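You operate a simulated robot arm through the tools that you are given. There is no shell and no other tool. Be economical: measure what you need, move in short steps, check, and stop when the job is done.

You are at the controls of a simulated robot arm. One attempt, no reset.

TASK
Press the yellow button on the narrow control box two times. Take the short blue roll and leave it in the clear bag. Put the blue stirrer on the shelf under the cable tray. Put the cream stub in the black bucket on the clear side of the core bench. Take the grey chuck jaw and leave it on the top of the drawer cabinet. Fetch the teal brake pad and set it on top of the green roll on the top of the wooden bench. Put the core that says "alder" from the top of the wooden bench on top of the orange roll there and the core labelled "cedar" on the top of the drawer cabinet. The order is free. Set down upright: short blue roll.
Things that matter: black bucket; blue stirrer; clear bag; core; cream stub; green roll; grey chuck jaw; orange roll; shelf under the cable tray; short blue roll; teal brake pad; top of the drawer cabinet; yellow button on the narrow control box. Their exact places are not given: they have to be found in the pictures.

The check looks at the end state, three seconds after you hand in, the way a careful person would. Anything else that was tipped, shoved, dropped, spilled or broken makes it a failure.

THE ROBOT
A 7-joint arm with a two-finger parallel gripper on a trunk, on a base that drives. Base frame: it is fixed to the floor where the robot stands at the start and does not move with it; the origin is under the middle of the robot, x ahead of it, y to its left, z up. Lengths are in mm, angles in degrees, forces in N, time in s.
With the tool pointing down near the work surface it reaches from about 500 to 940 mm from the robot's upright axis, wherever it stands. Its first joint turns from -166.0 to 166.0 degrees. Places, roughly: black bucket (21x20x24 cm) [5700, -3600, 900]; blue stirrer (5x5x18 cm) [5700, -3400, 900]; clear bag (20x20x10 cm) [8700, -4700, 800]; core [-1500, -500, 1000]; cream stub (4x4x7 cm) [5800, -3500, 800]; green roll [-750, 750, 750]; grey chuck jaw (5x3x4 cm) [-1000, 0, 800]; orange roll (11x12x10 cm) [-1900, -700, 800]; shelf under the cable tray (16x36 cm) [5860, -5340, 960]; short blue roll (10x10x11 cm) [6100, -3000, 500]; teal brake pad [-1500, -500, 750]; top of the drawer cabinet (53x16 cm) [480, 2800, 940]; yellow button on the narrow control box [9100, -100, 800]. Payload 3.91 kg.
The TCP is the grasp point between the finger pads, 30 mm short of the fingertips. In the tool frame z runs along the fingers and y along their closing line. The gripper opens to 110 mm. The fingers are 20 mm wide and 10 mm thick; the gripper's body (48 by 112 mm) begins 55 mm behind the TCP.
Orientation is that of the tool frame in the base frame, as a unit quaternion [w, x, y, z]. With the fingers straight down and closing along the base's y, the tool's x points along the base's -x, its y along +y and its z along -z.

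THE INTERFACE
- The arm moves only by the tool jog_arm. Its argument "commands" is a list of rows, each a list of 3 entries, a list of its own where there are three numbers: the shift along the base's x, y, z in mm, then the turn, a rotation vector about the base's x, y, z in rad, then the closure, from 0 (fully open) to 1 (shut). In form: [[[tx, ty, tz], [wx, wy, wz], claw], ...]. A call has 1 to 10 rows; each row is the pose to reach, as a shift and turn from the pose commanded when the call began. Rows are played at 5 a second. More than 50 mm and 8.6 degrees between two rows, or a gripper value outside its range, and nothing of the call is played. Where a pose cannot be reached the arm comes as near as it can. A force on the tool above 40 N (or 10 N above the force at the start of the call, whichever is more), or a blocked arm, ends the call early, and 0.2 s more pass. The fingers move at their own pace (about 72 mm/s each) and stop on an object; they squeeze with about 22 N. The grip force told is the motor's: it shows also when the fingers shut on nothing. Time passes only in rows, and 0.2 s behind the last, so rows that repeat a pose let the fingers close. The reply holds the time, the measured pose of the TCP, the force on the tool along the base axes, the opening and the grip force, in the units named above and with some noise, with the torque about the TCP (base axes, N m) and any sound that the robot's microphone picked up.
- Cameras (640 x 400 px; columns grow to the right, rows downward): "scene" is now at [262.2, 15.1, 1167.1]; the picture's right is [0.15, -0.99, 0.00], its down [-0.30, -0.05, -0.95] and it looks along [0.94, 0.14, -0.30] (base axes); focal length 268 px, centre (320, 200). "wrist" rides on the gripper at [72, 17, -103] in the tool frame; the picture's right is [-0.23, 0.97, 0.00], its down [-0.76, -0.18, -0.62] and it looks along [-0.61, -0.14, 0.78] (tool axes); focal length 222 px, centre (320, 200).
- get_image(camera): a new picture of that camera. The clock stands still meanwhile.
- raise_lower(by): slides the trunk up (or, below 0, down) by that many mm; the arm and the scene camera ride with it, the base frame stays. It gives what a move gives, with no picture.
- drive_base(legs): drives the robot by 1 to 6 legs, each [ahead, left, turn to the left] in mm, mm and degrees, along the robot's own axes; the way and the turn of a leg run together, so that a leg with both is an arc; at most 1500 mm and 180 degrees a leg. The arm and the cameras ride along, it lands a little off, and it stops where it bumps. It gives what a move gives.
- aim_head(pan, tilt): turns the head with the scene camera to pan (to the left, within 86 degrees either way) and tilt (down, from -29 to 69), counted from straight ahead of the robot. It gives what a move gives.
- measure_at(camera, pixels): for up to 12 pixels [column, row] of the newest picture of that camera ("zoom" is the newest enlarged one), the place [x, y, z] in the base frame of the surface seen there, good to about 2 mm. The clock stands still meanwhile.
- close_up(camera, box): a new picture of the part [left, top, right, bottom] of that camera's present view, enlarged. The clock stands still meanwhile.
- finish_job(): hands the job in; it is judged then, once.

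Work in short steps. Measure before you move; look again where a grasp or a placing could have gone wrong, and mend it. You have 145 turns and 168 pictures in all, those below and enlarged ones among them. Open the gripper and draw the arm clear of the work before you hand the job in, unless the task says otherwise.

The tools are called as a command line: name --argument value ..., lists and objects as JSON in quotes. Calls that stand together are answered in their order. jog_arm: Moves the arm, as the interface text tells. Its arguments: {"type":"object","properties":{"commands":{"type":"array","items":{"type":"array"}}},"required":["commands"]} The other tools are called the same way: raise_lower (by) slides the trunk up or down; drive_base (legs) drives the base; aim_head (pan, tilt) turns the head that bears the scene camera; get_image (camera) takes a picture; measure_at (camera, pixels) gives the place of the surface under pixels of a picture; close_up (camera, box) takes an enlarged picture of a part of a camera's view; finish_job () hands the job in.

At the start:

```text
time: 0.0
ee_pos: [537.1, 140.0, 927.3]
tcp_rot: [0.0, 0.0, 1.0, 0.0]
contact_force: [0.7, -0.2, 0.3]
moment: [0.0, -0.02, -0.04]
finger_gap: 110.1
grasp_force: 0.1
trunk travel left (down, up): [-325.0, 357.0]
robot x, y, heading: [-2.6, -5.1, -0.1]
head pan, tilt: [8.6, 17.7]
```

scene: 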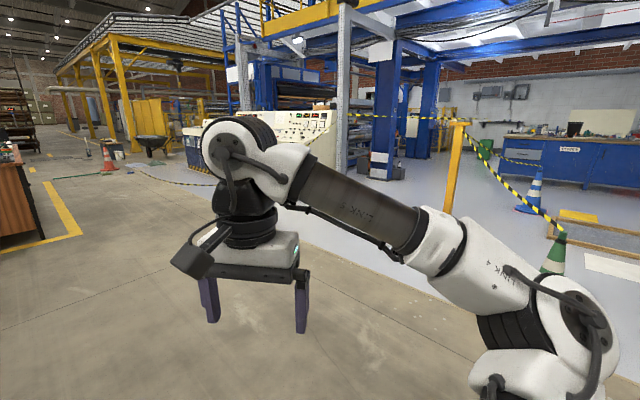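
wrist: 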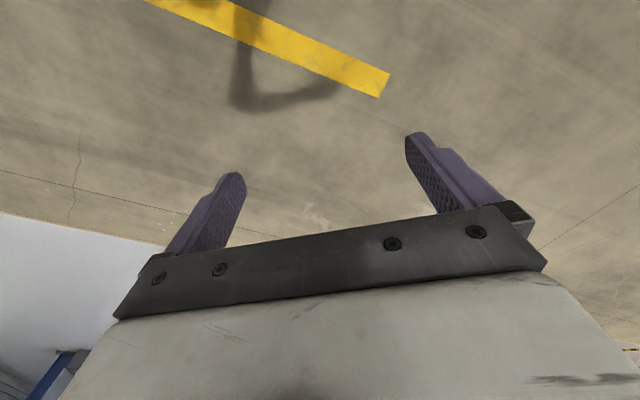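

The first picture shows the hall ahead; the wooden bench lies behind me. I look left and right before turning.

aim_head --pan 86 --tilt 20

get_image --camera "scene"

aim_head --pan -86 --tilt 20

get_image --camera "scene"

```text
time: 1.5
ee_pos: [537.9, 140.4, 926.8]
tcp_rot: [0.0, 0.0, 1.0, -0.001]
contact_force: [-1.0, -0.5, 0.0]
moment: [-0.01, -0.01, 0.0]
finger_gap: 109.6
grasp_force: 0.1
trunk travel left (down, up): [-325.0, 357.0]
robot x, y, heading: [-2.7, -0.4, -0.1]
head pan, tilt: [85.9, 20.0]
```

```text
165 pictures are left
```

scene: 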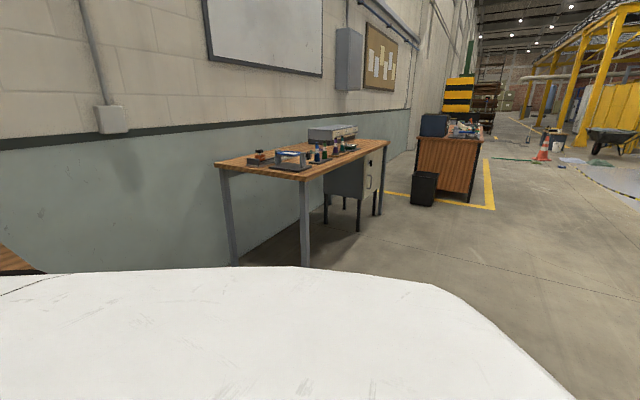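

```text
time: 4.1
ee_pos: [537.5, 139.3, 927.4]
tcp_rot: [-0.001, -0.001, 1.0, 0.001]
contact_force: [-0.1, 0.6, 0.3]
moment: [0.01, 0.02, 0.03]
finger_gap: 109.9
grasp_force: 0.1
trunk travel left (down, up): [-325.0, 357.0]
robot x, y, heading: [0.6, 1.9, -0.1]
head pan, tilt: [-85.9, 20.0]
```

```text
164 pictures are left
```

scene: 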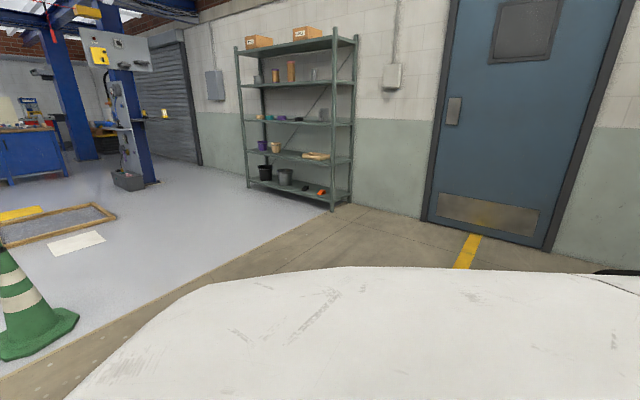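

No bench yet in view. I turn left 100 degrees in place and look further back.

drive_base --legs '[[0, 0, 95]]'

aim_head --pan 75 --tilt 25

get_image --camera "scene"

```text
time: 8.6
ee_pos: [-186.0, 524.6, 927.1]
tcp_rot: [0.0, 0.736, -0.677, 0.0]
contact_force: [-1.0, 1.2, 0.0]
moment: [-0.03, -0.03, -0.02]
finger_gap: 110.0
grasp_force: 0.1
trunk travel left (down, up): [-325.0, 357.0]
robot x, y, heading: [2.3, -3.3, 94.4]
head pan, tilt: [-85.9, 20.0]
```

```text
time: 11.1
ee_pos: [-185.1, 524.5, 926.8]
tcp_rot: [0.0, 0.737, -0.676, 0.0]
contact_force: [-0.1, 0.8, -0.1]
moment: [0.0, -0.01, -0.03]
finger_gap: 109.8
grasp_force: 0.1
trunk travel left (down, up): [-325.0, 357.0]
robot x, y, heading: [-1.4, 1.9, 94.8]
head pan, tilt: [75.0, 25.0]
```

```text
163 pictures are left
```

scene: 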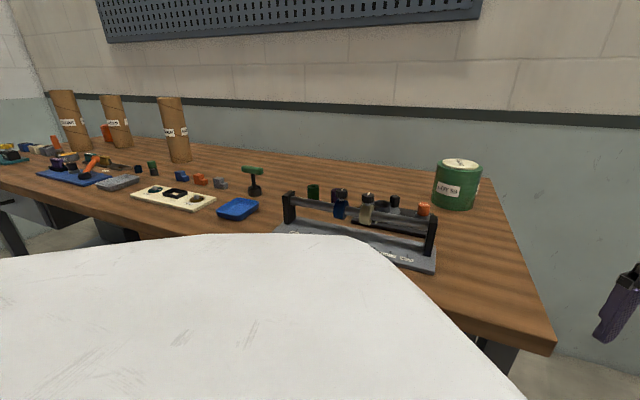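

The bench with tubes at (70,120), (117,120), (173,130) and green roll (457,185) is seen. I enlarge the left and middle parts.

close_up --camera "scene" --box '[0, 80, 200, 205]'

close_up --camera "scene" --box '[120, 130, 320, 255]'

measure_at --camera "scene" --pixels '[[70, 120], [117, 120], [173, 130], [457, 162], [457, 195], [550, 345], [222, 185], [201, 181], [480, 250], [180, 177], [108, 130], [490, 180]]'

```text
3.20 times, centred on (100, 142) of scene
```

zoom: 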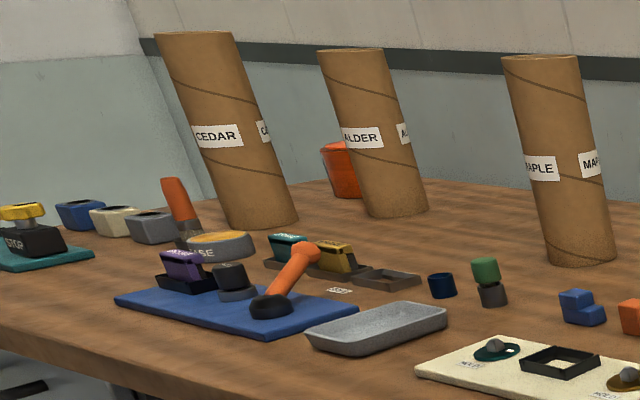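

```text
3.20 times, centred on (220, 192) of scene
```

zoom: 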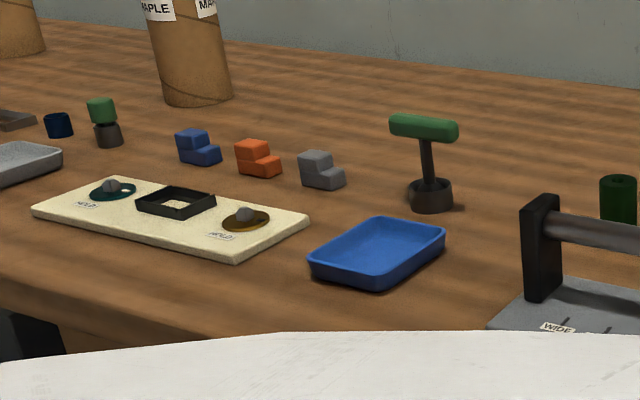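

```text
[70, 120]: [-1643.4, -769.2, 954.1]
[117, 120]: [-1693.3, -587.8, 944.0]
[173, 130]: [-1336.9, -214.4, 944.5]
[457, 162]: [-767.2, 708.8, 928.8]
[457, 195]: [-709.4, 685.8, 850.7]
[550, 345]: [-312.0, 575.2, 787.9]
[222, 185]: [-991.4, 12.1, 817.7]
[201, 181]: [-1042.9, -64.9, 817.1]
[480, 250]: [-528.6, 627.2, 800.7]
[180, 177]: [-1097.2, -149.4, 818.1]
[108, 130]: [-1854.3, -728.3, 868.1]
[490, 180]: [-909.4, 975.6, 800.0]
```

The bench runs diagonally (front normal about heading 146°). I turn to face it and look along it.

drive_base --legs '[[0, 0, 51]]'

aim_head --pan 50 --tilt 25

get_image --camera "scene"

```text
time: 13.8
ee_pos: [-523.9, 184.7, 926.0]
tcp_rot: [0.0, 0.956, -0.292, 0.0]
contact_force: [0.3, -0.3, 0.1]
moment: [0.01, -0.02, -0.02]
finger_gap: 109.8
grasp_force: 0.2
trunk travel left (down, up): [-325.0, 357.0]
robot x, y, heading: [-1.6, -1.9, 146.2]
head pan, tilt: [75.0, 25.0]
```

```text
time: 14.7
ee_pos: [-523.0, 184.1, 927.0]
tcp_rot: [0.0, 0.956, -0.292, 0.001]
contact_force: [-0.9, -0.1, 0.5]
moment: [-0.01, 0.02, 0.0]
finger_gap: 109.8
grasp_force: 0.0
trunk travel left (down, up): [-325.0, 357.0]
robot x, y, heading: [-4.6, -0.8, 145.8]
head pan, tilt: [50.0, 25.0]
```

```text
160 pictures are left
```

scene: 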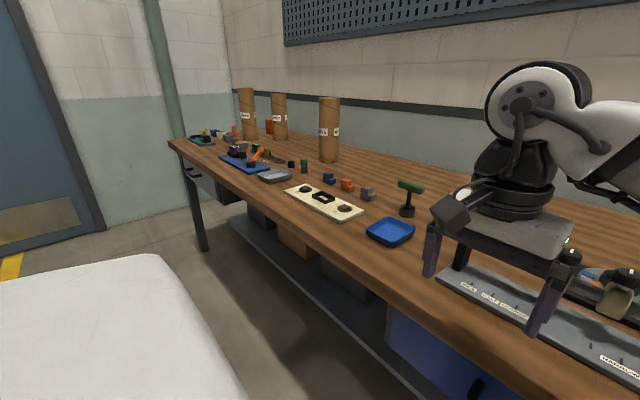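

I measure the bench's front edge and heights of the tall items before driving left along it.

measure_at --camera "scene" --pixels '[[168, 141], [300, 226], [410, 186], [249, 91], [279, 96], [329, 100], [366, 188], [347, 181], [269, 122], [480, 345], [575, 395], [249, 135]]'

close_up --camera "scene" --box '[180, 80, 340, 180]'

```text
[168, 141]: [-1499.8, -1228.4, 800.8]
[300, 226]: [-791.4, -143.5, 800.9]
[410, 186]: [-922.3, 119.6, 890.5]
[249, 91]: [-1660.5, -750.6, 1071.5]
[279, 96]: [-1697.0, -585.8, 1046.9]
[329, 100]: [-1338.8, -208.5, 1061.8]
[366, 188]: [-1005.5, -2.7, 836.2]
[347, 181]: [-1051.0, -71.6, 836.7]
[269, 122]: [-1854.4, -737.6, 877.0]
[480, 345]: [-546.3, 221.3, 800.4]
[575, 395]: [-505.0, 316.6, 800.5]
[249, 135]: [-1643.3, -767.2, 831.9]
```

```text
4.00 times, centred on (260, 130) of scene
```

zoom: 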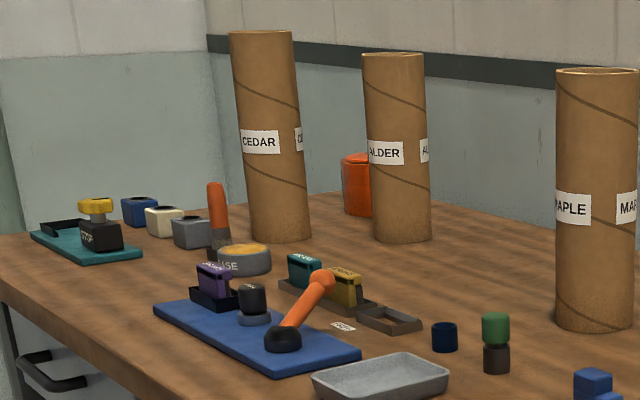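

Bench front edge is about 584 mm ahead. I look straight down to judge my base's footprint.

aim_head --pan 0 --tilt 69

get_image --camera "scene"

aim_head --pan 86 --tilt 69

get_image --camera "scene"

```text
time: 15.9
ee_pos: [-524.1, 183.9, 926.4]
tcp_rot: [0.0, 0.956, -0.292, 0.0]
contact_force: [-0.5, 0.2, -1.0]
moment: [0.01, -0.03, 0.01]
finger_gap: 110.2
grasp_force: 0.1
trunk travel left (down, up): [-325.0, 357.0]
robot x, y, heading: [-0.6, 0.2, 146.1]
head pan, tilt: [0.0, 68.8]
```

```text
158 pictures are left
```

scene: 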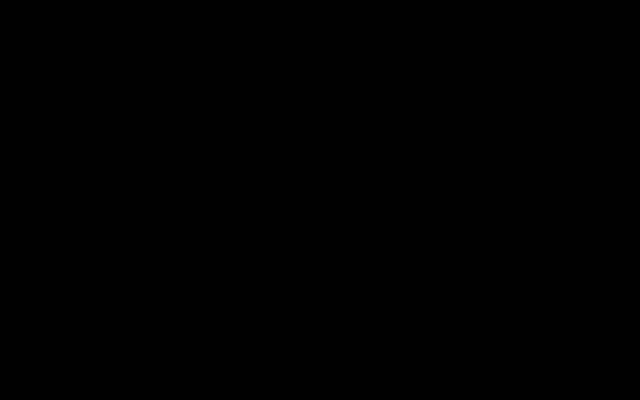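

```text
time: 17.5
ee_pos: [-525.1, 183.5, 926.8]
tcp_rot: [0.0, 0.956, -0.292, 0.0]
contact_force: [0.3, -0.2, -0.7]
moment: [-0.03, -0.02, -0.02]
finger_gap: 110.1
grasp_force: 0.1
trunk travel left (down, up): [-325.0, 357.0]
robot x, y, heading: [-0.1, 1.8, 145.8]
head pan, tilt: [85.9, 68.8]
```

```text
157 pictures are left
```

scene: 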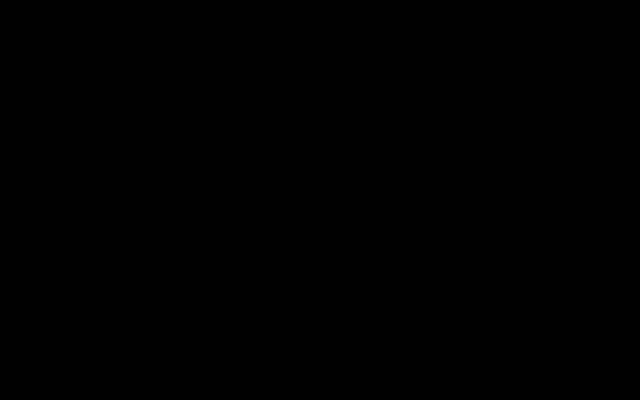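

Too steep, camera sees only the body. I raise the trunk for clearance and drive left along the bench, then a bit ahead.

raise_lower --by 120

drive_base --legs '[[0, 1050, 0], [150, 0, 0]]'

aim_head --pan 30 --tilt 32

get_image --camera "scene"

```text
time: 19.0
ee_pos: [-523.4, 183.0, 1047.5]
tcp_rot: [0.0, 0.956, -0.292, 0.0]
contact_force: [0.0, -0.6, -0.6]
moment: [0.0, 0.0, 0.02]
finger_gap: 110.1
grasp_force: 0.0
trunk travel left (down, up): [-445.0, 237.0]
robot x, y, heading: [-2.0, -0.3, 146.1]
head pan, tilt: [85.9, 68.8]
```

```text
time: 28.5
ee_pos: [-1235.0, -612.5, 1046.8]
tcp_rot: [0.0, 0.958, -0.288, 0.0]
contact_force: [-0.4, 0.1, 0.1]
moment: [0.01, -0.02, -0.01]
finger_gap: 109.9
grasp_force: 0.1
trunk travel left (down, up): [-445.0, 237.0]
robot x, y, heading: [-710.2, -791.8, 146.9]
head pan, tilt: [85.9, 68.8]
```

```text
time: 29.7
ee_pos: [-1234.6, -612.3, 1047.4]
tcp_rot: [0.0, 0.958, -0.287, -0.001]
contact_force: [0.1, 0.0, 0.1]
moment: [-0.02, -0.02, -0.02]
finger_gap: 110.0
grasp_force: 0.0
trunk travel left (down, up): [-445.0, 237.0]
robot x, y, heading: [-710.8, -791.4, 146.5]
head pan, tilt: [30.0, 32.0]
```

```text
156 pictures are left
```

scene: 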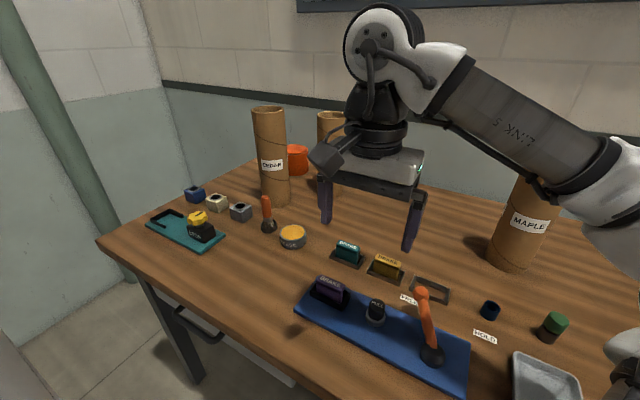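

The teal pad is at about (347,252). I enlarge there and at the orange roll, and measure.

close_up --camera "scene" --box '[300, 220, 428, 300]'

measure_at --camera "zoom" --pixels '[[205, 110], [250, 95], [245, 160], [195, 150], [290, 125], [250, 190], [300, 205], [180, 190], [300, 160], [350, 200], [315, 215], [230, 130]]'

close_up --camera "scene" --box '[230, 90, 350, 210]'

measure_at --camera "scene" --pixels '[[270, 108], [272, 140], [275, 204], [331, 112], [298, 148], [298, 165], [292, 149], [304, 149], [286, 165], [254, 120], [290, 120], [256, 114]]'

```text
5.00 times, centred on (364, 260) of scene
```

zoom: 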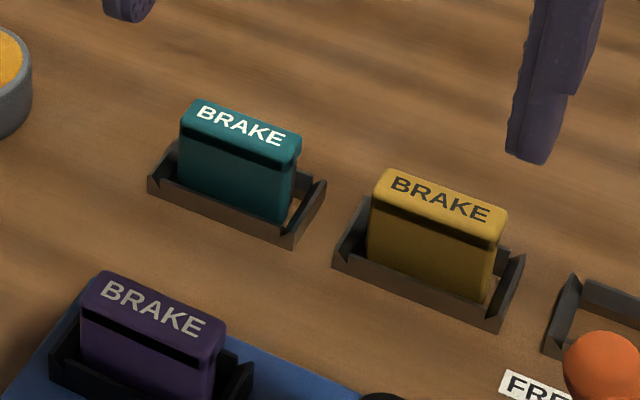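

```text
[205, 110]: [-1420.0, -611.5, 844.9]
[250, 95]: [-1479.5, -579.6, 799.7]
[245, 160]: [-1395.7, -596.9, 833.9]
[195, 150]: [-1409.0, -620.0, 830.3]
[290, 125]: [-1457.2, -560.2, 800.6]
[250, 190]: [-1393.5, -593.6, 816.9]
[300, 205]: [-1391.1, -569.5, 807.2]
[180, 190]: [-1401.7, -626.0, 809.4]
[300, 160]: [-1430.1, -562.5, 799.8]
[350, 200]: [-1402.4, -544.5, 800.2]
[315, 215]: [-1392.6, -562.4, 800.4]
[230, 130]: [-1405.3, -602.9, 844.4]
```

```text
3.33 times, centred on (290, 150) of scene
```

zoom: 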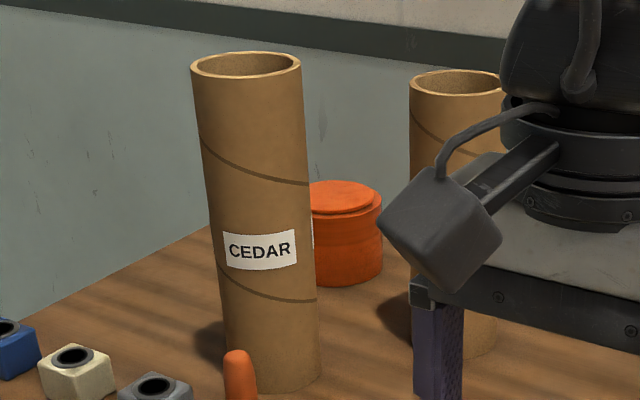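

```text
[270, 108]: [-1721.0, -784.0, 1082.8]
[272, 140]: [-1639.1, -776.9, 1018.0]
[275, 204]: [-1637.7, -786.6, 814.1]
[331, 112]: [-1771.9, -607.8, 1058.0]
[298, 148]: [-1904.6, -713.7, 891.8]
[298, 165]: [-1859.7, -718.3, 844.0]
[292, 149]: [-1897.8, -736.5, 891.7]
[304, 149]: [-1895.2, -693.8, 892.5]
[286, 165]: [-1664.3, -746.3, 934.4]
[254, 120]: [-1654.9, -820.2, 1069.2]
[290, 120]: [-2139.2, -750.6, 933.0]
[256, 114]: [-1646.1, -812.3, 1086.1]
```

I measure the teal pad's top face corners from a tighter view.

close_up --camera "scene" --box '[324, 236, 372, 272]'

measure_at --camera "zoom" --pixels '[[210, 65], [480, 175], [160, 140], [440, 250], [330, 160], [160, 200], [440, 300], [320, 115], [300, 250], [100, 255], [390, 400], [480, 340]]'

```text
11.11 times, centred on (348, 254) of scene
```

zoom: 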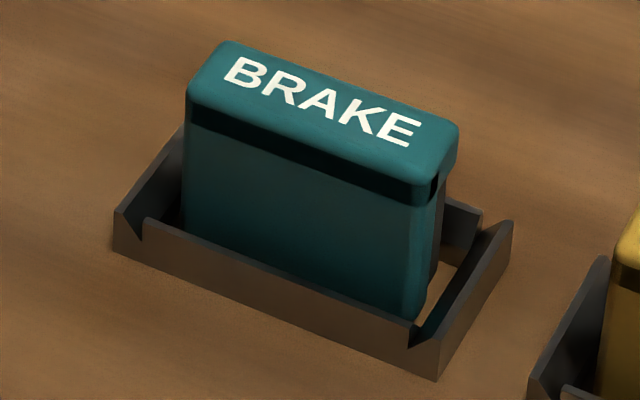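

```text
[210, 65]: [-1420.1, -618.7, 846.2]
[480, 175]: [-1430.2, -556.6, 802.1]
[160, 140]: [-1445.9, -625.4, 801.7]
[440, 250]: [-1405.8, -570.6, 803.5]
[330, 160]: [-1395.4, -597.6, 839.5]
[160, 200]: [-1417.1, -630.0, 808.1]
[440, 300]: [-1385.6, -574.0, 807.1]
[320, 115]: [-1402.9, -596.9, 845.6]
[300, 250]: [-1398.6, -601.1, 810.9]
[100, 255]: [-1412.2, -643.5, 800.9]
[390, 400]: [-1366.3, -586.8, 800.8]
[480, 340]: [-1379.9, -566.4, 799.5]
```

More points strictly on the top face for its direction and thickness.

measure_at --camera "zoom" --pixels '[[230, 50], [200, 92], [420, 176], [448, 130], [330, 80], [290, 125], [230, 105], [380, 160], [340, 85], [270, 62], [400, 110], [330, 230]]'

```text
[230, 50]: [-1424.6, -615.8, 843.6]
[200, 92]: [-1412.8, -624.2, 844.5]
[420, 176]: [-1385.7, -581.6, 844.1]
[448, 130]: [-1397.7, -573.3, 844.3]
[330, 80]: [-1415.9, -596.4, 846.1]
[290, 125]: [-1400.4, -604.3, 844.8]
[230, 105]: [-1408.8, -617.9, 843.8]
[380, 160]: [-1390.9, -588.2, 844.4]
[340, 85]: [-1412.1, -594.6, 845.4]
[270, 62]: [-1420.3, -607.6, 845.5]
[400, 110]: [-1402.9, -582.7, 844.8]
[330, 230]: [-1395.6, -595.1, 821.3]
```

Pad top centre is about (-1405,-599,845), long axis along the bench. I move above it while turning the tool 90° so the fingers close across its 18 mm thickness.

jog_arm --commands '[[[-17, 1.4, -9], [0, 0, 0.145], 0], [[-34, 2.8, -18], [0, 0, 0.29], 0], [[-51, 4.2, -27], [0, 0, 0.435], 0], [[-68, 5.6, -36], [0, 0, 0.58], 0], [[-85, 7, -45], [0, 0, 0.725], 0], [[-102, 8.4, -54], [0, 0, 0.87], 0], [[-119, 9.8, -63], [0, 0, 1.015], 0], [[-136, 11.2, -72], [0, 0, 1.16], 0], [[-153, 12.6, -81], [0, 0, 1.305], 0], [[-170.6, 13.6, -90], [0, 0, 1.45], 0]]'

jog_arm --commands '[[[0, 0, -20], [0, 0, 0.13], 0.3], [[0, 0, -40], [0, 0, 0.13], 0.5], [[0, 0, -40], [0, 0, 0.13], 0.5]]'

get_image --camera "wrist"

get_image --camera "scene"

```text
time: 31.9
ee_pos: [-1358.9, -648.6, 946.2]
tcp_rot: [-0.001, 0.909, 0.416, -0.001]
contact_force: [0.1, 0.0, 0.6]
moment: [-0.02, 0.0, 0.03]
finger_gap: 109.8
grasp_force: 0.0
out of reach, approached as far as the arm can: row 9, 10
trunk travel left (down, up): [-445.0, 237.0]
robot x, y, heading: [-712.3, -792.3, 146.4]
head pan, tilt: [30.0, 32.0]
```

```text
time: 32.7
ee_pos: [-1331.6, -676.4, 904.2]
tcp_rot: [0.0, 0.879, 0.477, 0.0]
contact_force: [0.1, -0.6, -0.2]
moment: [0.0, -0.02, -0.01]
finger_gap: 54.8
grasp_force: 0.1
out of reach, approached as far as the arm can: row 1, 2, 3
trunk travel left (down, up): [-445.0, 237.0]
robot x, y, heading: [-708.2, -790.6, 146.7]
head pan, tilt: [30.0, 32.0]
```

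```text
152 pictures are left
```

wrist: 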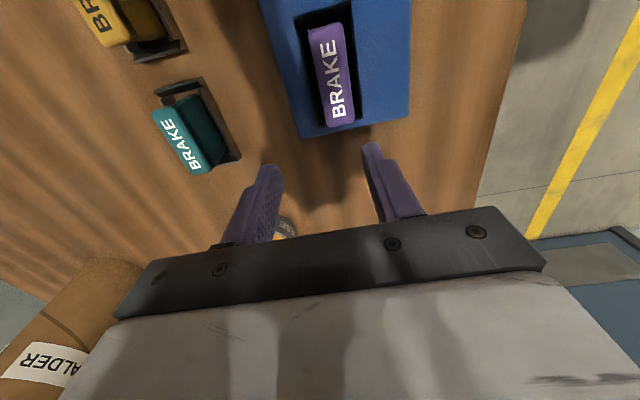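

```text
151 pictures are left
```

scene: 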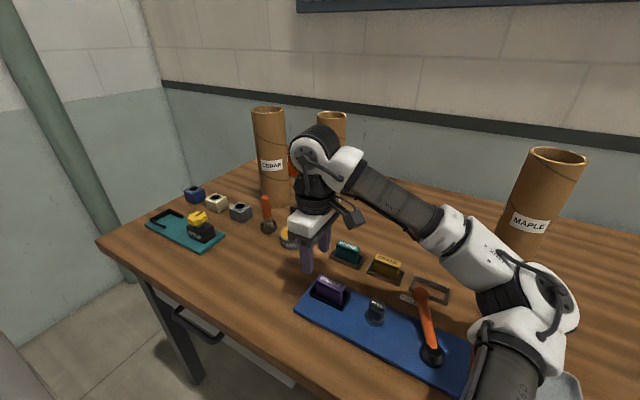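

The turn direction hits a joint limit. I raise and turn the wrist back the other way.

jog_arm --commands '[[[0, 0, 20], [0, 0, -0.149], 0.3], [[0, 0, 40], [0, 0, -0.298], 0.3], [[0, 0, 60], [0, 0, -0.447], 0.3], [[0, 0, 60], [0, 0, -0.596], 0.3], [[0, 0, 60], [0, 0, -0.745], 0.3], [[0, 0, 60], [0, 0, -0.894], 0.3], [[0, 0, 60], [0, 0, -1.043], 0.3], [[0, 0, 60], [0, 0, -1.192], 0.3], [[0, 0, 60], [0, 0, -1.341], 0.3], [[0, 0, 60], [0, 0, -1.49], 0.3]]'

jog_arm --commands '[[[0, 0, 0], [0, 0, -0.149], 0.3], [[0, 0, 0], [0, 0, -0.298], 0.3], [[0, 0, 0], [0, 0, -0.447], 0.3], [[0, 0, 0], [0, 0, -0.596], 0.3], [[0, 0, 0], [0, 0, -0.745], 0.3], [[0, 0, 0], [0, 0, -0.894], 0.3], [[0, 0, 0], [0, 0, -1.043], 0.3], [[0, 0, 0], [0, 0, -1.192], 0.3], [[0, 0, 0], [0, 0, -1.341], 0.3], [[0, 0, 0], [0, 0, -1.49], 0.3]]'

```text
time: 34.9
ee_pos: [-1332.0, -675.4, 963.2]
tcp_rot: [0.0, 0.969, -0.246, 0.0]
contact_force: [-0.4, 0.1, 0.3]
moment: [0.0, 0.0, -0.01]
finger_gap: 77.1
grasp_force: 0.0
trunk travel left (down, up): [-445.0, 237.0]
robot x, y, heading: [-711.9, -792.6, 146.6]
head pan, tilt: [30.0, 32.0]
```

```text
time: 37.1
ee_pos: [-1331.7, -674.6, 964.9]
tcp_rot: [0.0, -0.546, 0.838, 0.0]
contact_force: [-0.1, -0.3, 0.4]
moment: [0.0, -0.02, 0.0]
finger_gap: 77.0
grasp_force: 0.1
trunk travel left (down, up): [-445.0, 237.0]
robot x, y, heading: [-708.3, -792.5, 146.5]
head pan, tilt: [30.0, 32.0]
```

Position kept; yaw needs about -9° more. I move over the pad and down to 890.

jog_arm --commands '[[[-25, 25, -20], [0, 0, -0.08], 0.45], [[-50, 50, -40], [0, 0, -0.155], 0.45], [[-73.5, 75.9, -60], [0, 0, -0.155], 0.5], [[-73.5, 75.9, -72], [0, 0, -0.155], 0.5], [[-73.5, 75.9, -72], [0, 0, -0.155], 0.5]]'

get_image --camera "wrist"

get_image --camera "scene"

```text
time: 38.3
ee_pos: [-1404.1, -600.0, 891.8]
tcp_rot: [-0.001, -0.481, 0.877, -0.001]
contact_force: [0.2, 0.5, 0.0]
moment: [0.02, 0.02, 0.01]
finger_gap: 55.2
grasp_force: 0.0
trunk travel left (down, up): [-445.0, 237.0]
robot x, y, heading: [-707.8, -793.4, 146.7]
head pan, tilt: [30.0, 32.0]
```

```text
150 pictures are left
```

wrist: 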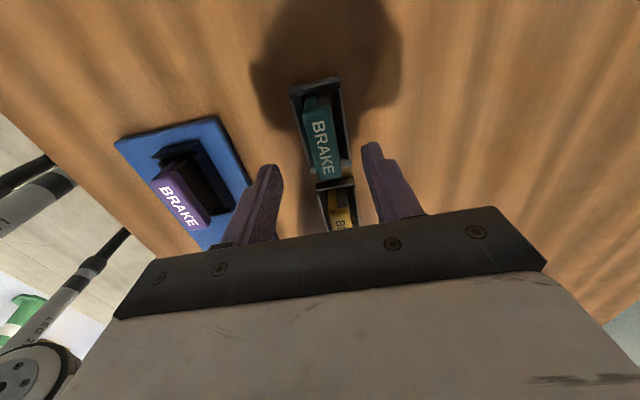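

```text
149 pictures are left
```

scene: 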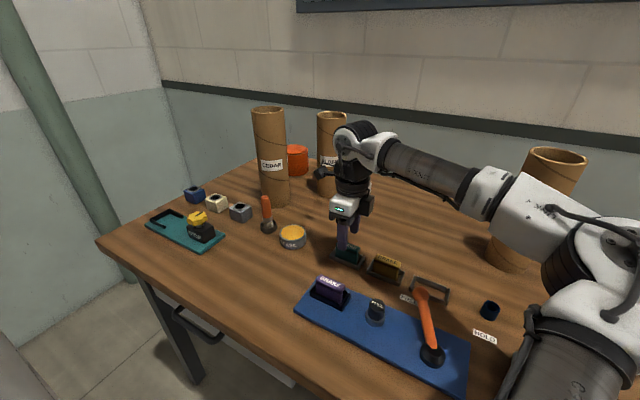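

The pad sits centred between the fingers (322,145). I descend 45 mm and close.

jog_arm --commands '[[[0, 0, -25], [0, 0, 0], 0.5], [[0, 0, -46], [0, 0, 0], 0.5], [[0, 0, -46], [0, 0, 0], 0.7], [[0, 0, -46], [0, 0, 0], 1], [[0, 0, -46], [0, 0, 0], 1], [[0, 0, -46], [0, 0, 0], 1]]'

jog_arm --commands '[[[0, 0, 25], [0, 0, 0], 1], [[0, 0, 60], [0, 0, 0], 1], [[0, 0, 100], [0, 0, 0], 1], [[0, 0, 145], [0, 0, 0], 1]]'

get_image --camera "wrist"

get_image --camera "scene"

```text
time: 39.7
ee_pos: [-1405.1, -599.7, 845.4]
tcp_rot: [0.0, -0.48, 0.877, 0.001]
contact_force: [-9.1, 3.1, 0.2]
moment: [0.05, 0.33, -0.24]
finger_gap: 20.0
grasp_force: 22.2
trunk travel left (down, up): [-445.0, 237.0]
robot x, y, heading: [-712.1, -787.8, 146.7]
head pan, tilt: [30.0, 32.0]
```

```text
time: 40.7
ee_pos: [-1403.8, -599.1, 991.9]
tcp_rot: [0.0, -0.481, 0.877, 0.001]
contact_force: [-0.5, 0.8, -1.3]
moment: [-0.02, 0.03, -0.02]
finger_gap: 20.1
grasp_force: 22.1
trunk travel left (down, up): [-445.0, 237.0]
robot x, y, heading: [-712.8, -792.3, 146.6]
head pan, tilt: [30.0, 32.0]
```

```text
148 pictures are left
```

wrist: 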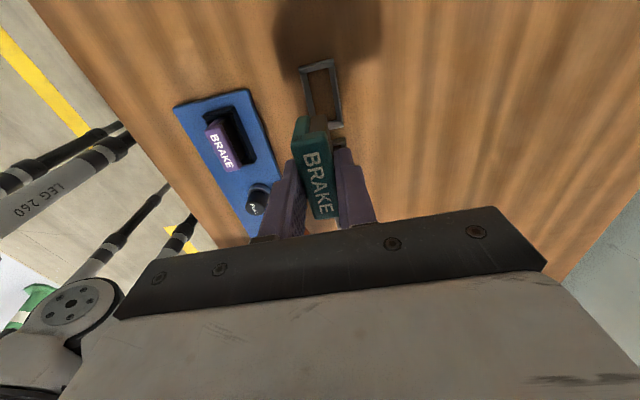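

```text
147 pictures are left
```

scene: 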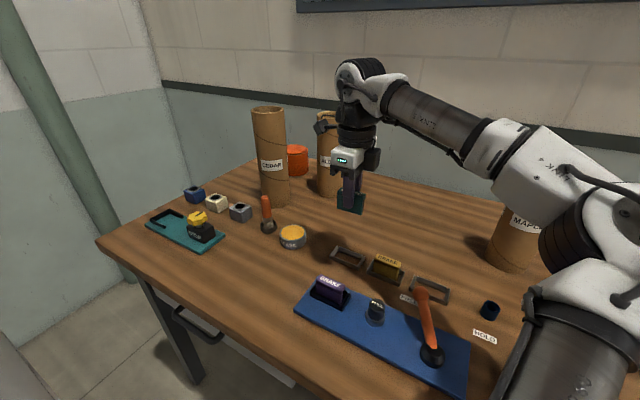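

The pad is held (gap 20). I back off a little, then drive right along the bench to the green roll.

drive_base --legs '[[-150, 0, 0], [0, -1400, 0]]'

aim_head --pan 10 --tilt 35

get_image --camera "scene"

aim_head --pan -70 --tilt 50

get_image --camera "scene"

```text
time: 52.7
ee_pos: [-498.9, 489.2, 991.7]
tcp_rot: [0.0, -0.476, 0.879, 0.001]
contact_force: [-0.6, 0.3, -1.9]
moment: [-0.02, -0.02, -0.01]
finger_gap: 19.8
grasp_force: 22.0
trunk travel left (down, up): [-445.0, 237.0]
robot x, y, heading: [191.3, 291.2, 146.2]
head pan, tilt: [30.0, 32.0]
```

```text
time: 53.6
ee_pos: [-499.2, 489.5, 990.6]
tcp_rot: [0.0, -0.476, 0.879, 0.0]
contact_force: [-0.5, -0.1, -1.7]
moment: [0.01, 0.0, -0.02]
finger_gap: 20.0
grasp_force: 21.7
trunk travel left (down, up): [-445.0, 237.0]
robot x, y, heading: [195.2, 289.4, 145.9]
head pan, tilt: [10.0, 35.0]
```

```text
146 pictures are left
```

scene: 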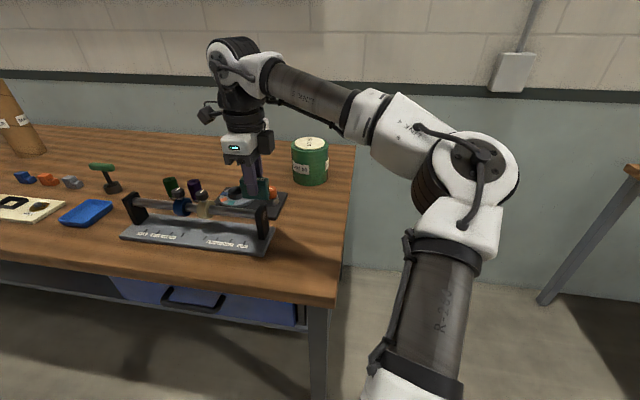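

```text
time: 55.1
ee_pos: [-499.2, 487.9, 991.8]
tcp_rot: [0.0, -0.476, 0.879, 0.001]
contact_force: [1.1, 0.3, -1.9]
moment: [-0.01, 0.01, 0.02]
finger_gap: 20.0
grasp_force: 21.9
trunk travel left (down, up): [-445.0, 237.0]
robot x, y, heading: [194.0, 291.2, 146.3]
head pan, tilt: [-70.0, 50.0]
```

```text
145 pictures are left
```

scene: 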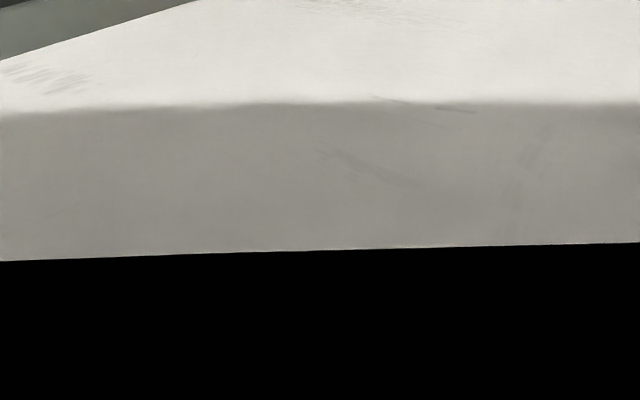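

I look back at the green roll at (310,150) and measure its top.

aim_head --pan 5 --tilt 30

close_up --camera "scene" --box '[220, 100, 360, 200]'

```text
time: 56.6
ee_pos: [-499.3, 489.1, 990.4]
tcp_rot: [0.001, -0.476, 0.879, 0.001]
contact_force: [0.0, -0.2, -1.4]
moment: [0.0, -0.01, 0.04]
finger_gap: 19.7
grasp_force: 22.1
trunk travel left (down, up): [-445.0, 237.0]
robot x, y, heading: [193.6, 287.8, 145.9]
head pan, tilt: [5.0, 30.0]
```

```text
4.00 times, centred on (290, 150) of scene
```

zoom: 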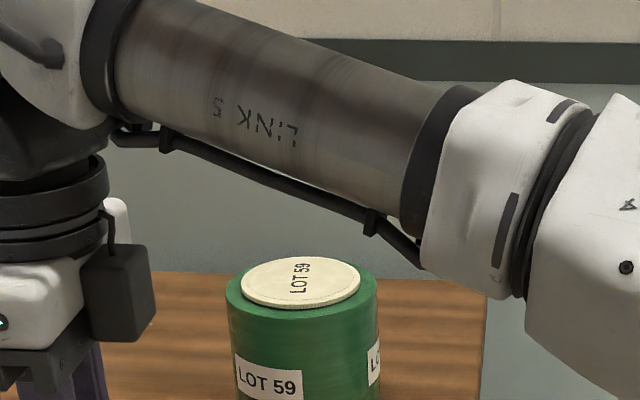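

measure_at --camera "zoom" --pixels '[[300, 262], [300, 300], [250, 280], [352, 280], [300, 280], [300, 310], [302, 345], [255, 340], [350, 340], [235, 290], [370, 290], [420, 330]]'

```text
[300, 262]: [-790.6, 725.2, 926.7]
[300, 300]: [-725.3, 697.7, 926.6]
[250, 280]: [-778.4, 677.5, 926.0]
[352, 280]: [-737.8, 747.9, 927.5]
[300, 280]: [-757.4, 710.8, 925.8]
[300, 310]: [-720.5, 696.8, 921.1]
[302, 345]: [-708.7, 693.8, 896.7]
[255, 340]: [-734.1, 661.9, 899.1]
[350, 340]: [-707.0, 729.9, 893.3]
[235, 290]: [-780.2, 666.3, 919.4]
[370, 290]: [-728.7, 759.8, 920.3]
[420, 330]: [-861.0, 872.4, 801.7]
```

Roll top centre ≈ (-758,712,926). I drive ahead 200 mm then move the pad over it, still high.

drive_base --legs '[[200, 0, 0]]'

```text
time: 58.1
ee_pos: [-664.9, 600.2, 990.4]
tcp_rot: [-0.001, -0.477, 0.879, 0.0]
contact_force: [0.2, 1.1, -2.0]
moment: [-0.01, 0.0, -0.03]
finger_gap: 19.8
grasp_force: 22.0
trunk travel left (down, up): [-445.0, 237.0]
robot x, y, heading: [33.0, 401.8, 145.8]
head pan, tilt: [5.0, 30.0]
```

The drive went freely. I shift by (-93,+112) at higher z, then check alignment.

jog_arm --commands '[[[0, 0, 20], [0, 0, 0], 1], [[-25, 28, 20], [0, 0, 0], 1], [[-50, 56, 20], [0, 0, 0], 1], [[-75, 90, 20], [0, 0, 0], 1], [[-93, 112, 20], [0, 0, 0], 1], [[-93, 112, 0], [0, 0, 0], 1]]'

get_image --camera "wrist"

get_image --camera "scene"

```text
time: 59.5
ee_pos: [-759.1, 712.0, 990.9]
tcp_rot: [0.0, -0.476, 0.879, 0.001]
contact_force: [0.1, -0.6, -1.8]
moment: [0.02, -0.01, 0.0]
finger_gap: 20.0
grasp_force: 21.6
trunk travel left (down, up): [-445.0, 237.0]
robot x, y, heading: [29.1, 397.5, 145.9]
head pan, tilt: [5.0, 30.0]
```

```text
143 pictures are left
```

wrist: 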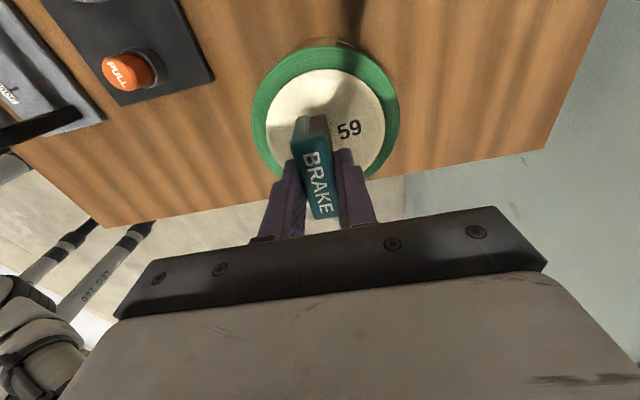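

```text
142 pictures are left
```

scene: 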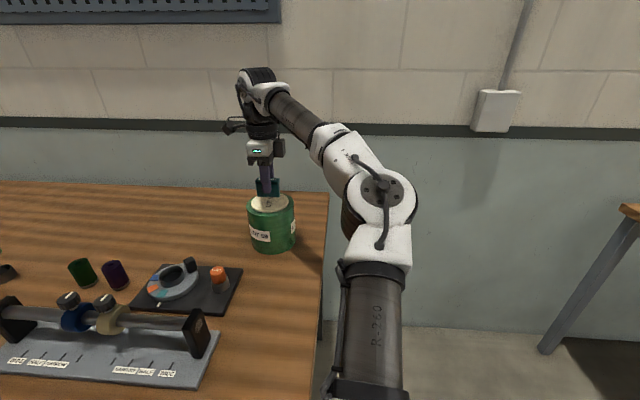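

Aligned over the roll. I lower gently to contact.

jog_arm --commands '[[[0, 0, -10], [0, 0, 0], 1], [[0, 0, -16], [0, 0, 0], 1], [[0, 0, -19], [0, 0, 0], 1], [[0, 0, -21], [0, 0, 0], 1], [[0, 0, -21], [0, 0, 0], 1]]'

close_up --camera "scene" --box '[220, 150, 320, 250]'

```text
time: 60.8
ee_pos: [-756.5, 711.3, 971.6]
tcp_rot: [-0.002, -0.476, 0.879, 0.001]
contact_force: [-4.6, 2.3, 13.1]
moment: [0.19, 0.05, 0.02]
finger_gap: 20.0
grasp_force: 21.8
trunk travel left (down, up): [-445.0, 237.0]
robot x, y, heading: [34.7, 401.5, 146.0]
head pan, tilt: [5.0, 30.0]
```

```text
4.00 times, centred on (270, 200) of scene
```

zoom: 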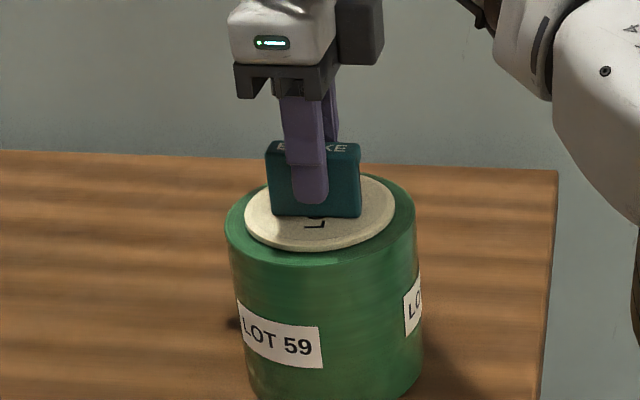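

Contact (13 N up). I back up 2 mm, open a little, then lift away.

jog_arm --commands '[[[0, 0, 1], [0, 0, 0], 1], [[0, 0, 1], [0, 0, 0], 0.7], [[0, 0, 1], [0, 0, 0], 0.6], [[0, 0, 1], [0, 0, 0], 0.6], [[0, 0, 30], [0, 0, 0], 0.6], [[0, 0, 70], [0, 0, 0], 0.6], [[0, 0, 110], [0, 0, 0], 0.6]]'

close_up --camera "scene" --box '[220, 150, 320, 250]'

```text
time: 62.4
ee_pos: [-755.0, 709.3, 1082.3]
tcp_rot: [0.0, -0.477, 0.879, 0.0]
contact_force: [0.3, 1.0, 0.1]
moment: [-0.01, 0.04, 0.01]
finger_gap: 43.8
grasp_force: 0.0
trunk travel left (down, up): [-445.0, 237.0]
robot x, y, heading: [29.2, 401.5, 145.9]
head pan, tilt: [5.0, 30.0]
```

```text
4.00 times, centred on (270, 200) of scene
```

zoom: 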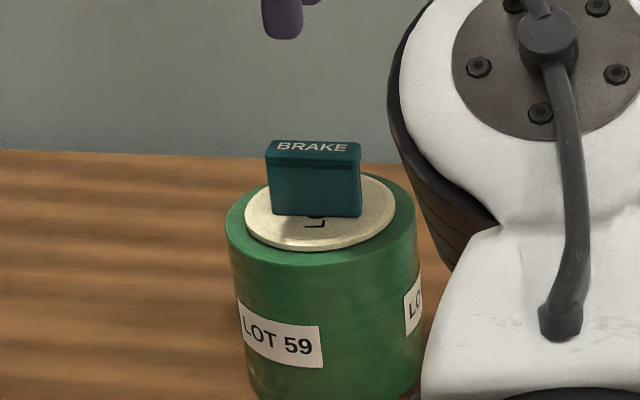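

The pad stands on the green roll. I back off and drive left along the bench toward the alder core.

drive_base --legs '[[-200, 0, 0], [0, 1450, 0], [0, 250, 0.7]]'

aim_head --pan 20 --tilt 25

get_image --camera "scene"

```text
time: 77.1
ee_pos: [-1544.8, -814.9, 1080.4]
tcp_rot: [0.0, -0.48, 0.877, 0.0]
contact_force: [-0.4, 0.0, -0.7]
moment: [-0.02, 0.01, -0.01]
finger_gap: 44.1
grasp_force: 0.0
trunk travel left (down, up): [-445.0, 237.0]
robot x, y, heading: [-756.4, -1118.1, 146.5]
head pan, tilt: [5.0, 30.0]
```

```text
time: 77.9
ee_pos: [-1544.9, -813.9, 1081.3]
tcp_rot: [0.001, -0.479, 0.878, 0.0]
contact_force: [0.1, -0.1, -0.9]
moment: [0.0, -0.04, 0.01]
finger_gap: 44.2
grasp_force: 0.1
trunk travel left (down, up): [-445.0, 237.0]
robot x, y, heading: [-757.1, -1117.7, 146.4]
head pan, tilt: [20.0, 25.0]
```

```text
139 pictures are left
```

scene: 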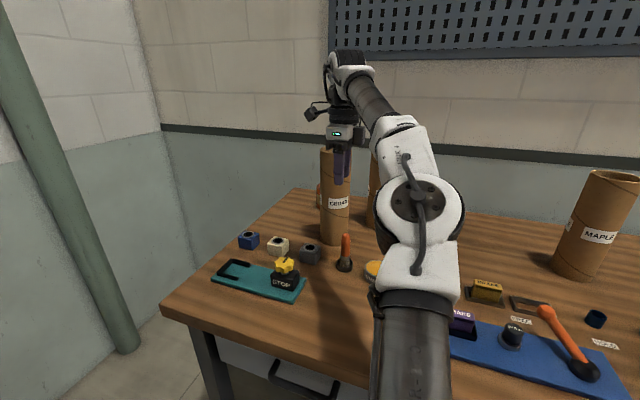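

The gripper hangs just before the cedar core at (335,190). I measure the cedar's rim, and raise the trunk with the gripper open.

raise_lower --by 110

jog_arm --commands '[[[40, -26, 10], [0, 0, 0], 0], [[80, -52, 10], [0, 0, 0], 0], [[110, -72, 10], [0, 0, 0], 0]]'

aim_head --pan 16 --tilt 30

get_image --camera "scene"

```text
time: 79.3
ee_pos: [-1544.7, -814.5, 1191.0]
tcp_rot: [0.0, -0.479, 0.878, 0.0]
contact_force: [0.0, 1.0, -0.4]
moment: [0.04, -0.03, 0.0]
finger_gap: 44.0
grasp_force: 0.0
trunk travel left (down, up): [-555.0, 127.0]
robot x, y, heading: [-756.1, -1115.5, 146.2]
head pan, tilt: [20.0, 25.0]
```

```text
time: 80.1
ee_pos: [-1434.1, -886.8, 1201.9]
tcp_rot: [-0.001, -0.479, 0.878, -0.001]
contact_force: [0.0, 0.1, -0.8]
moment: [0.0, 0.0, 0.0]
finger_gap: 109.9
grasp_force: 0.0
trunk travel left (down, up): [-555.0, 127.0]
robot x, y, heading: [-760.3, -1118.0, 146.5]
head pan, tilt: [20.0, 25.0]
```

```text
time: 80.8
ee_pos: [-1434.9, -886.7, 1200.1]
tcp_rot: [0.0, -0.48, 0.877, 0.0]
contact_force: [-0.8, -0.4, -0.2]
moment: [-0.01, 0.0, 0.05]
finger_gap: 110.1
grasp_force: 0.1
trunk travel left (down, up): [-555.0, 127.0]
robot x, y, heading: [-759.2, -1116.9, 146.5]
head pan, tilt: [16.0, 30.0]
```

```text
138 pictures are left
```

scene: 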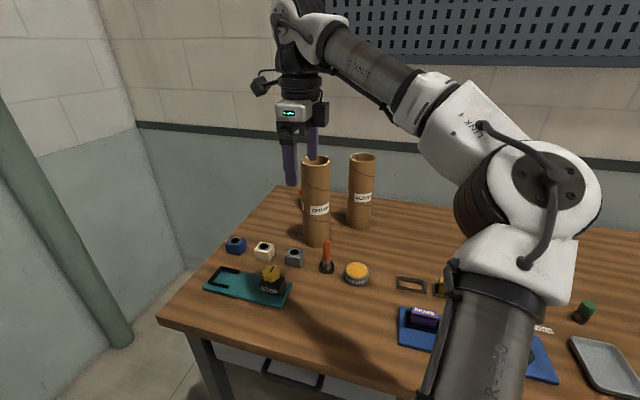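

Now both cores are visible; I zoom on their tops and the orange roll.

close_up --camera "scene" --box '[280, 140, 400, 260]'

measure_at --camera "zoom" --pixels '[[130, 100], [262, 100], [200, 126], [375, 80], [505, 80], [440, 105], [200, 300], [430, 300], [150, 300], [255, 300], [130, 220], [440, 73]]'

```text
3.33 times, centred on (340, 200) of scene
```

zoom: 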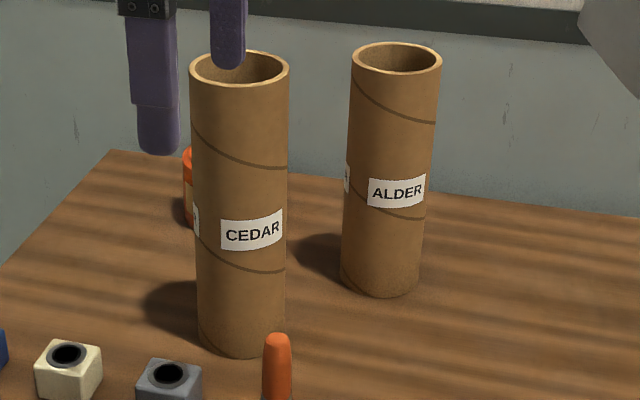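

```text
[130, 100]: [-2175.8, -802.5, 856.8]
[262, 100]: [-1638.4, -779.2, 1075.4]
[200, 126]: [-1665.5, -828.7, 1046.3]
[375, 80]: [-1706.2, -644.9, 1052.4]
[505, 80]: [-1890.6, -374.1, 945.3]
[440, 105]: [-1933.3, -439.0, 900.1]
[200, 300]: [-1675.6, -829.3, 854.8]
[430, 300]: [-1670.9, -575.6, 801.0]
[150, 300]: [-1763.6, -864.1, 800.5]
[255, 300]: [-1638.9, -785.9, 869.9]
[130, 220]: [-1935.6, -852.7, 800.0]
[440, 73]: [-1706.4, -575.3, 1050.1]
```

I measure exact rim points of both cores.

measure_at --camera "zoom" --pixels '[[194, 72], [286, 72], [245, 84], [262, 55], [204, 58], [240, 120], [355, 62], [438, 62], [397, 71], [397, 45], [397, 110], [190, 200]]'

```text
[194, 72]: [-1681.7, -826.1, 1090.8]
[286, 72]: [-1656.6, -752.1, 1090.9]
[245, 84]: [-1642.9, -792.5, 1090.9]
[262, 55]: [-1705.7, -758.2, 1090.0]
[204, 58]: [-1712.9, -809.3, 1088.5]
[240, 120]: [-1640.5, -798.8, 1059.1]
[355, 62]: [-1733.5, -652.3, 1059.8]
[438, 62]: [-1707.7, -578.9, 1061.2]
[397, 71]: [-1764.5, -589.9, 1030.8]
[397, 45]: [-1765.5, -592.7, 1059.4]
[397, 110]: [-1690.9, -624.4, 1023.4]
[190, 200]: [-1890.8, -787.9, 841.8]
```

Cedar axis ≈ (-1680,-787), top 1091, dia 80; alder axis ≈ (-1731,-614), top 1060. I drive ahead 200 and centre above the cedar.

drive_base --legs '[[200, 0, 0]]'

```text
time: 82.3
ee_pos: [-1599.8, -775.5, 1201.2]
tcp_rot: [0.0, -0.48, 0.877, 0.0]
contact_force: [0.9, -0.2, -0.7]
moment: [0.0, -0.03, -0.01]
finger_gap: 110.0
grasp_force: 0.1
trunk travel left (down, up): [-555.0, 127.0]
robot x, y, heading: [-923.1, -1010.1, 146.2]
head pan, tilt: [16.0, 30.0]
```

I shift (-80,-11) and descend to just above the rim, then look.

jog_arm --commands '[[[-40, -6, 0], [0, 0, 0], 0], [[-80, -11.5, 0], [0, 0, 0], 0], [[-80, -11.5, -35], [0, 0, 0], 0], [[-80, -11.5, -65], [0, 0, 0], 0], [[-80, -11.5, -65], [0, 0, 0], 0]]'

get_image --camera "wrist"

get_image --camera "scene"

```text
time: 83.5
ee_pos: [-1680.0, -788.4, 1134.2]
tcp_rot: [0.0, -0.479, 0.878, 0.0]
contact_force: [-0.1, 0.3, 0.7]
moment: [0.0, -0.02, 0.01]
finger_gap: 110.2
grasp_force: 0.0
trunk travel left (down, up): [-555.0, 127.0]
robot x, y, heading: [-923.2, -1006.2, 146.5]
head pan, tilt: [16.0, 30.0]
```

```text
136 pictures are left
```

wrist: 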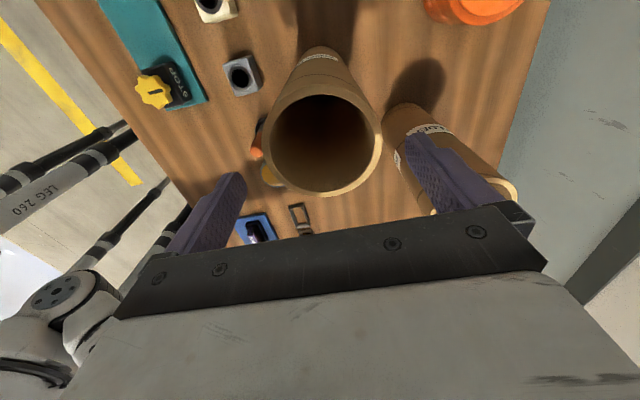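

```text
135 pictures are left
```

scene: 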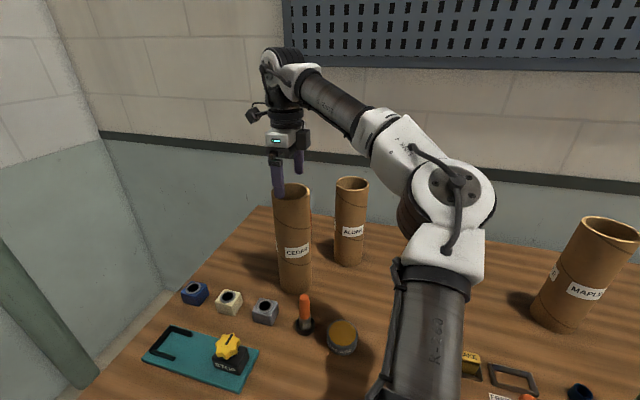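

The rim is centred between the fingers. I descend to z≈1047 and grip.

jog_arm --commands '[[[0, 0, -30], [0, 0, 0], 0], [[0, 0, -60], [0, 0, 0], 0], [[0, 0, -87], [0, 0, 0], 0], [[0, 0, -87], [0, 0, 0], 0.3], [[0, 0, -87], [0, 0, 0], 0.6], [[0, 0, -87], [0, 0, 0], 1], [[0, 0, -87], [0, 0, 0], 1]]'

jog_arm --commands '[[[0, 0, 10], [0, 0, 0], 1], [[0, 0, 30], [0, 0, 0], 1], [[0, 0, 60], [0, 0, 0], 1]]'

get_image --camera "scene"

```text
time: 85.2
ee_pos: [-1681.1, -787.4, 1047.7]
tcp_rot: [0.0, -0.479, 0.878, 0.0]
contact_force: [1.2, -0.9, 0.2]
moment: [0.01, -0.02, -0.02]
finger_gap: 86.2
grasp_force: 21.8
trunk travel left (down, up): [-555.0, 127.0]
robot x, y, heading: [-923.2, -1006.4, 146.2]
head pan, tilt: [16.0, 30.0]
```

```text
time: 86.0
ee_pos: [-1679.4, -788.1, 1110.0]
tcp_rot: [0.001, -0.479, 0.878, 0.0]
contact_force: [0.5, 0.4, -3.4]
moment: [0.02, -0.02, 0.0]
finger_gap: 86.1
grasp_force: 22.6
trunk travel left (down, up): [-555.0, 127.0]
robot x, y, heading: [-924.2, -1006.5, 146.4]
head pan, tilt: [16.0, 30.0]
```

```text
134 pictures are left
```

scene: 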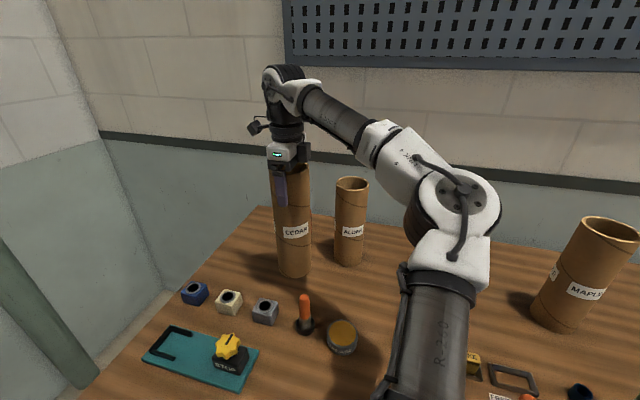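

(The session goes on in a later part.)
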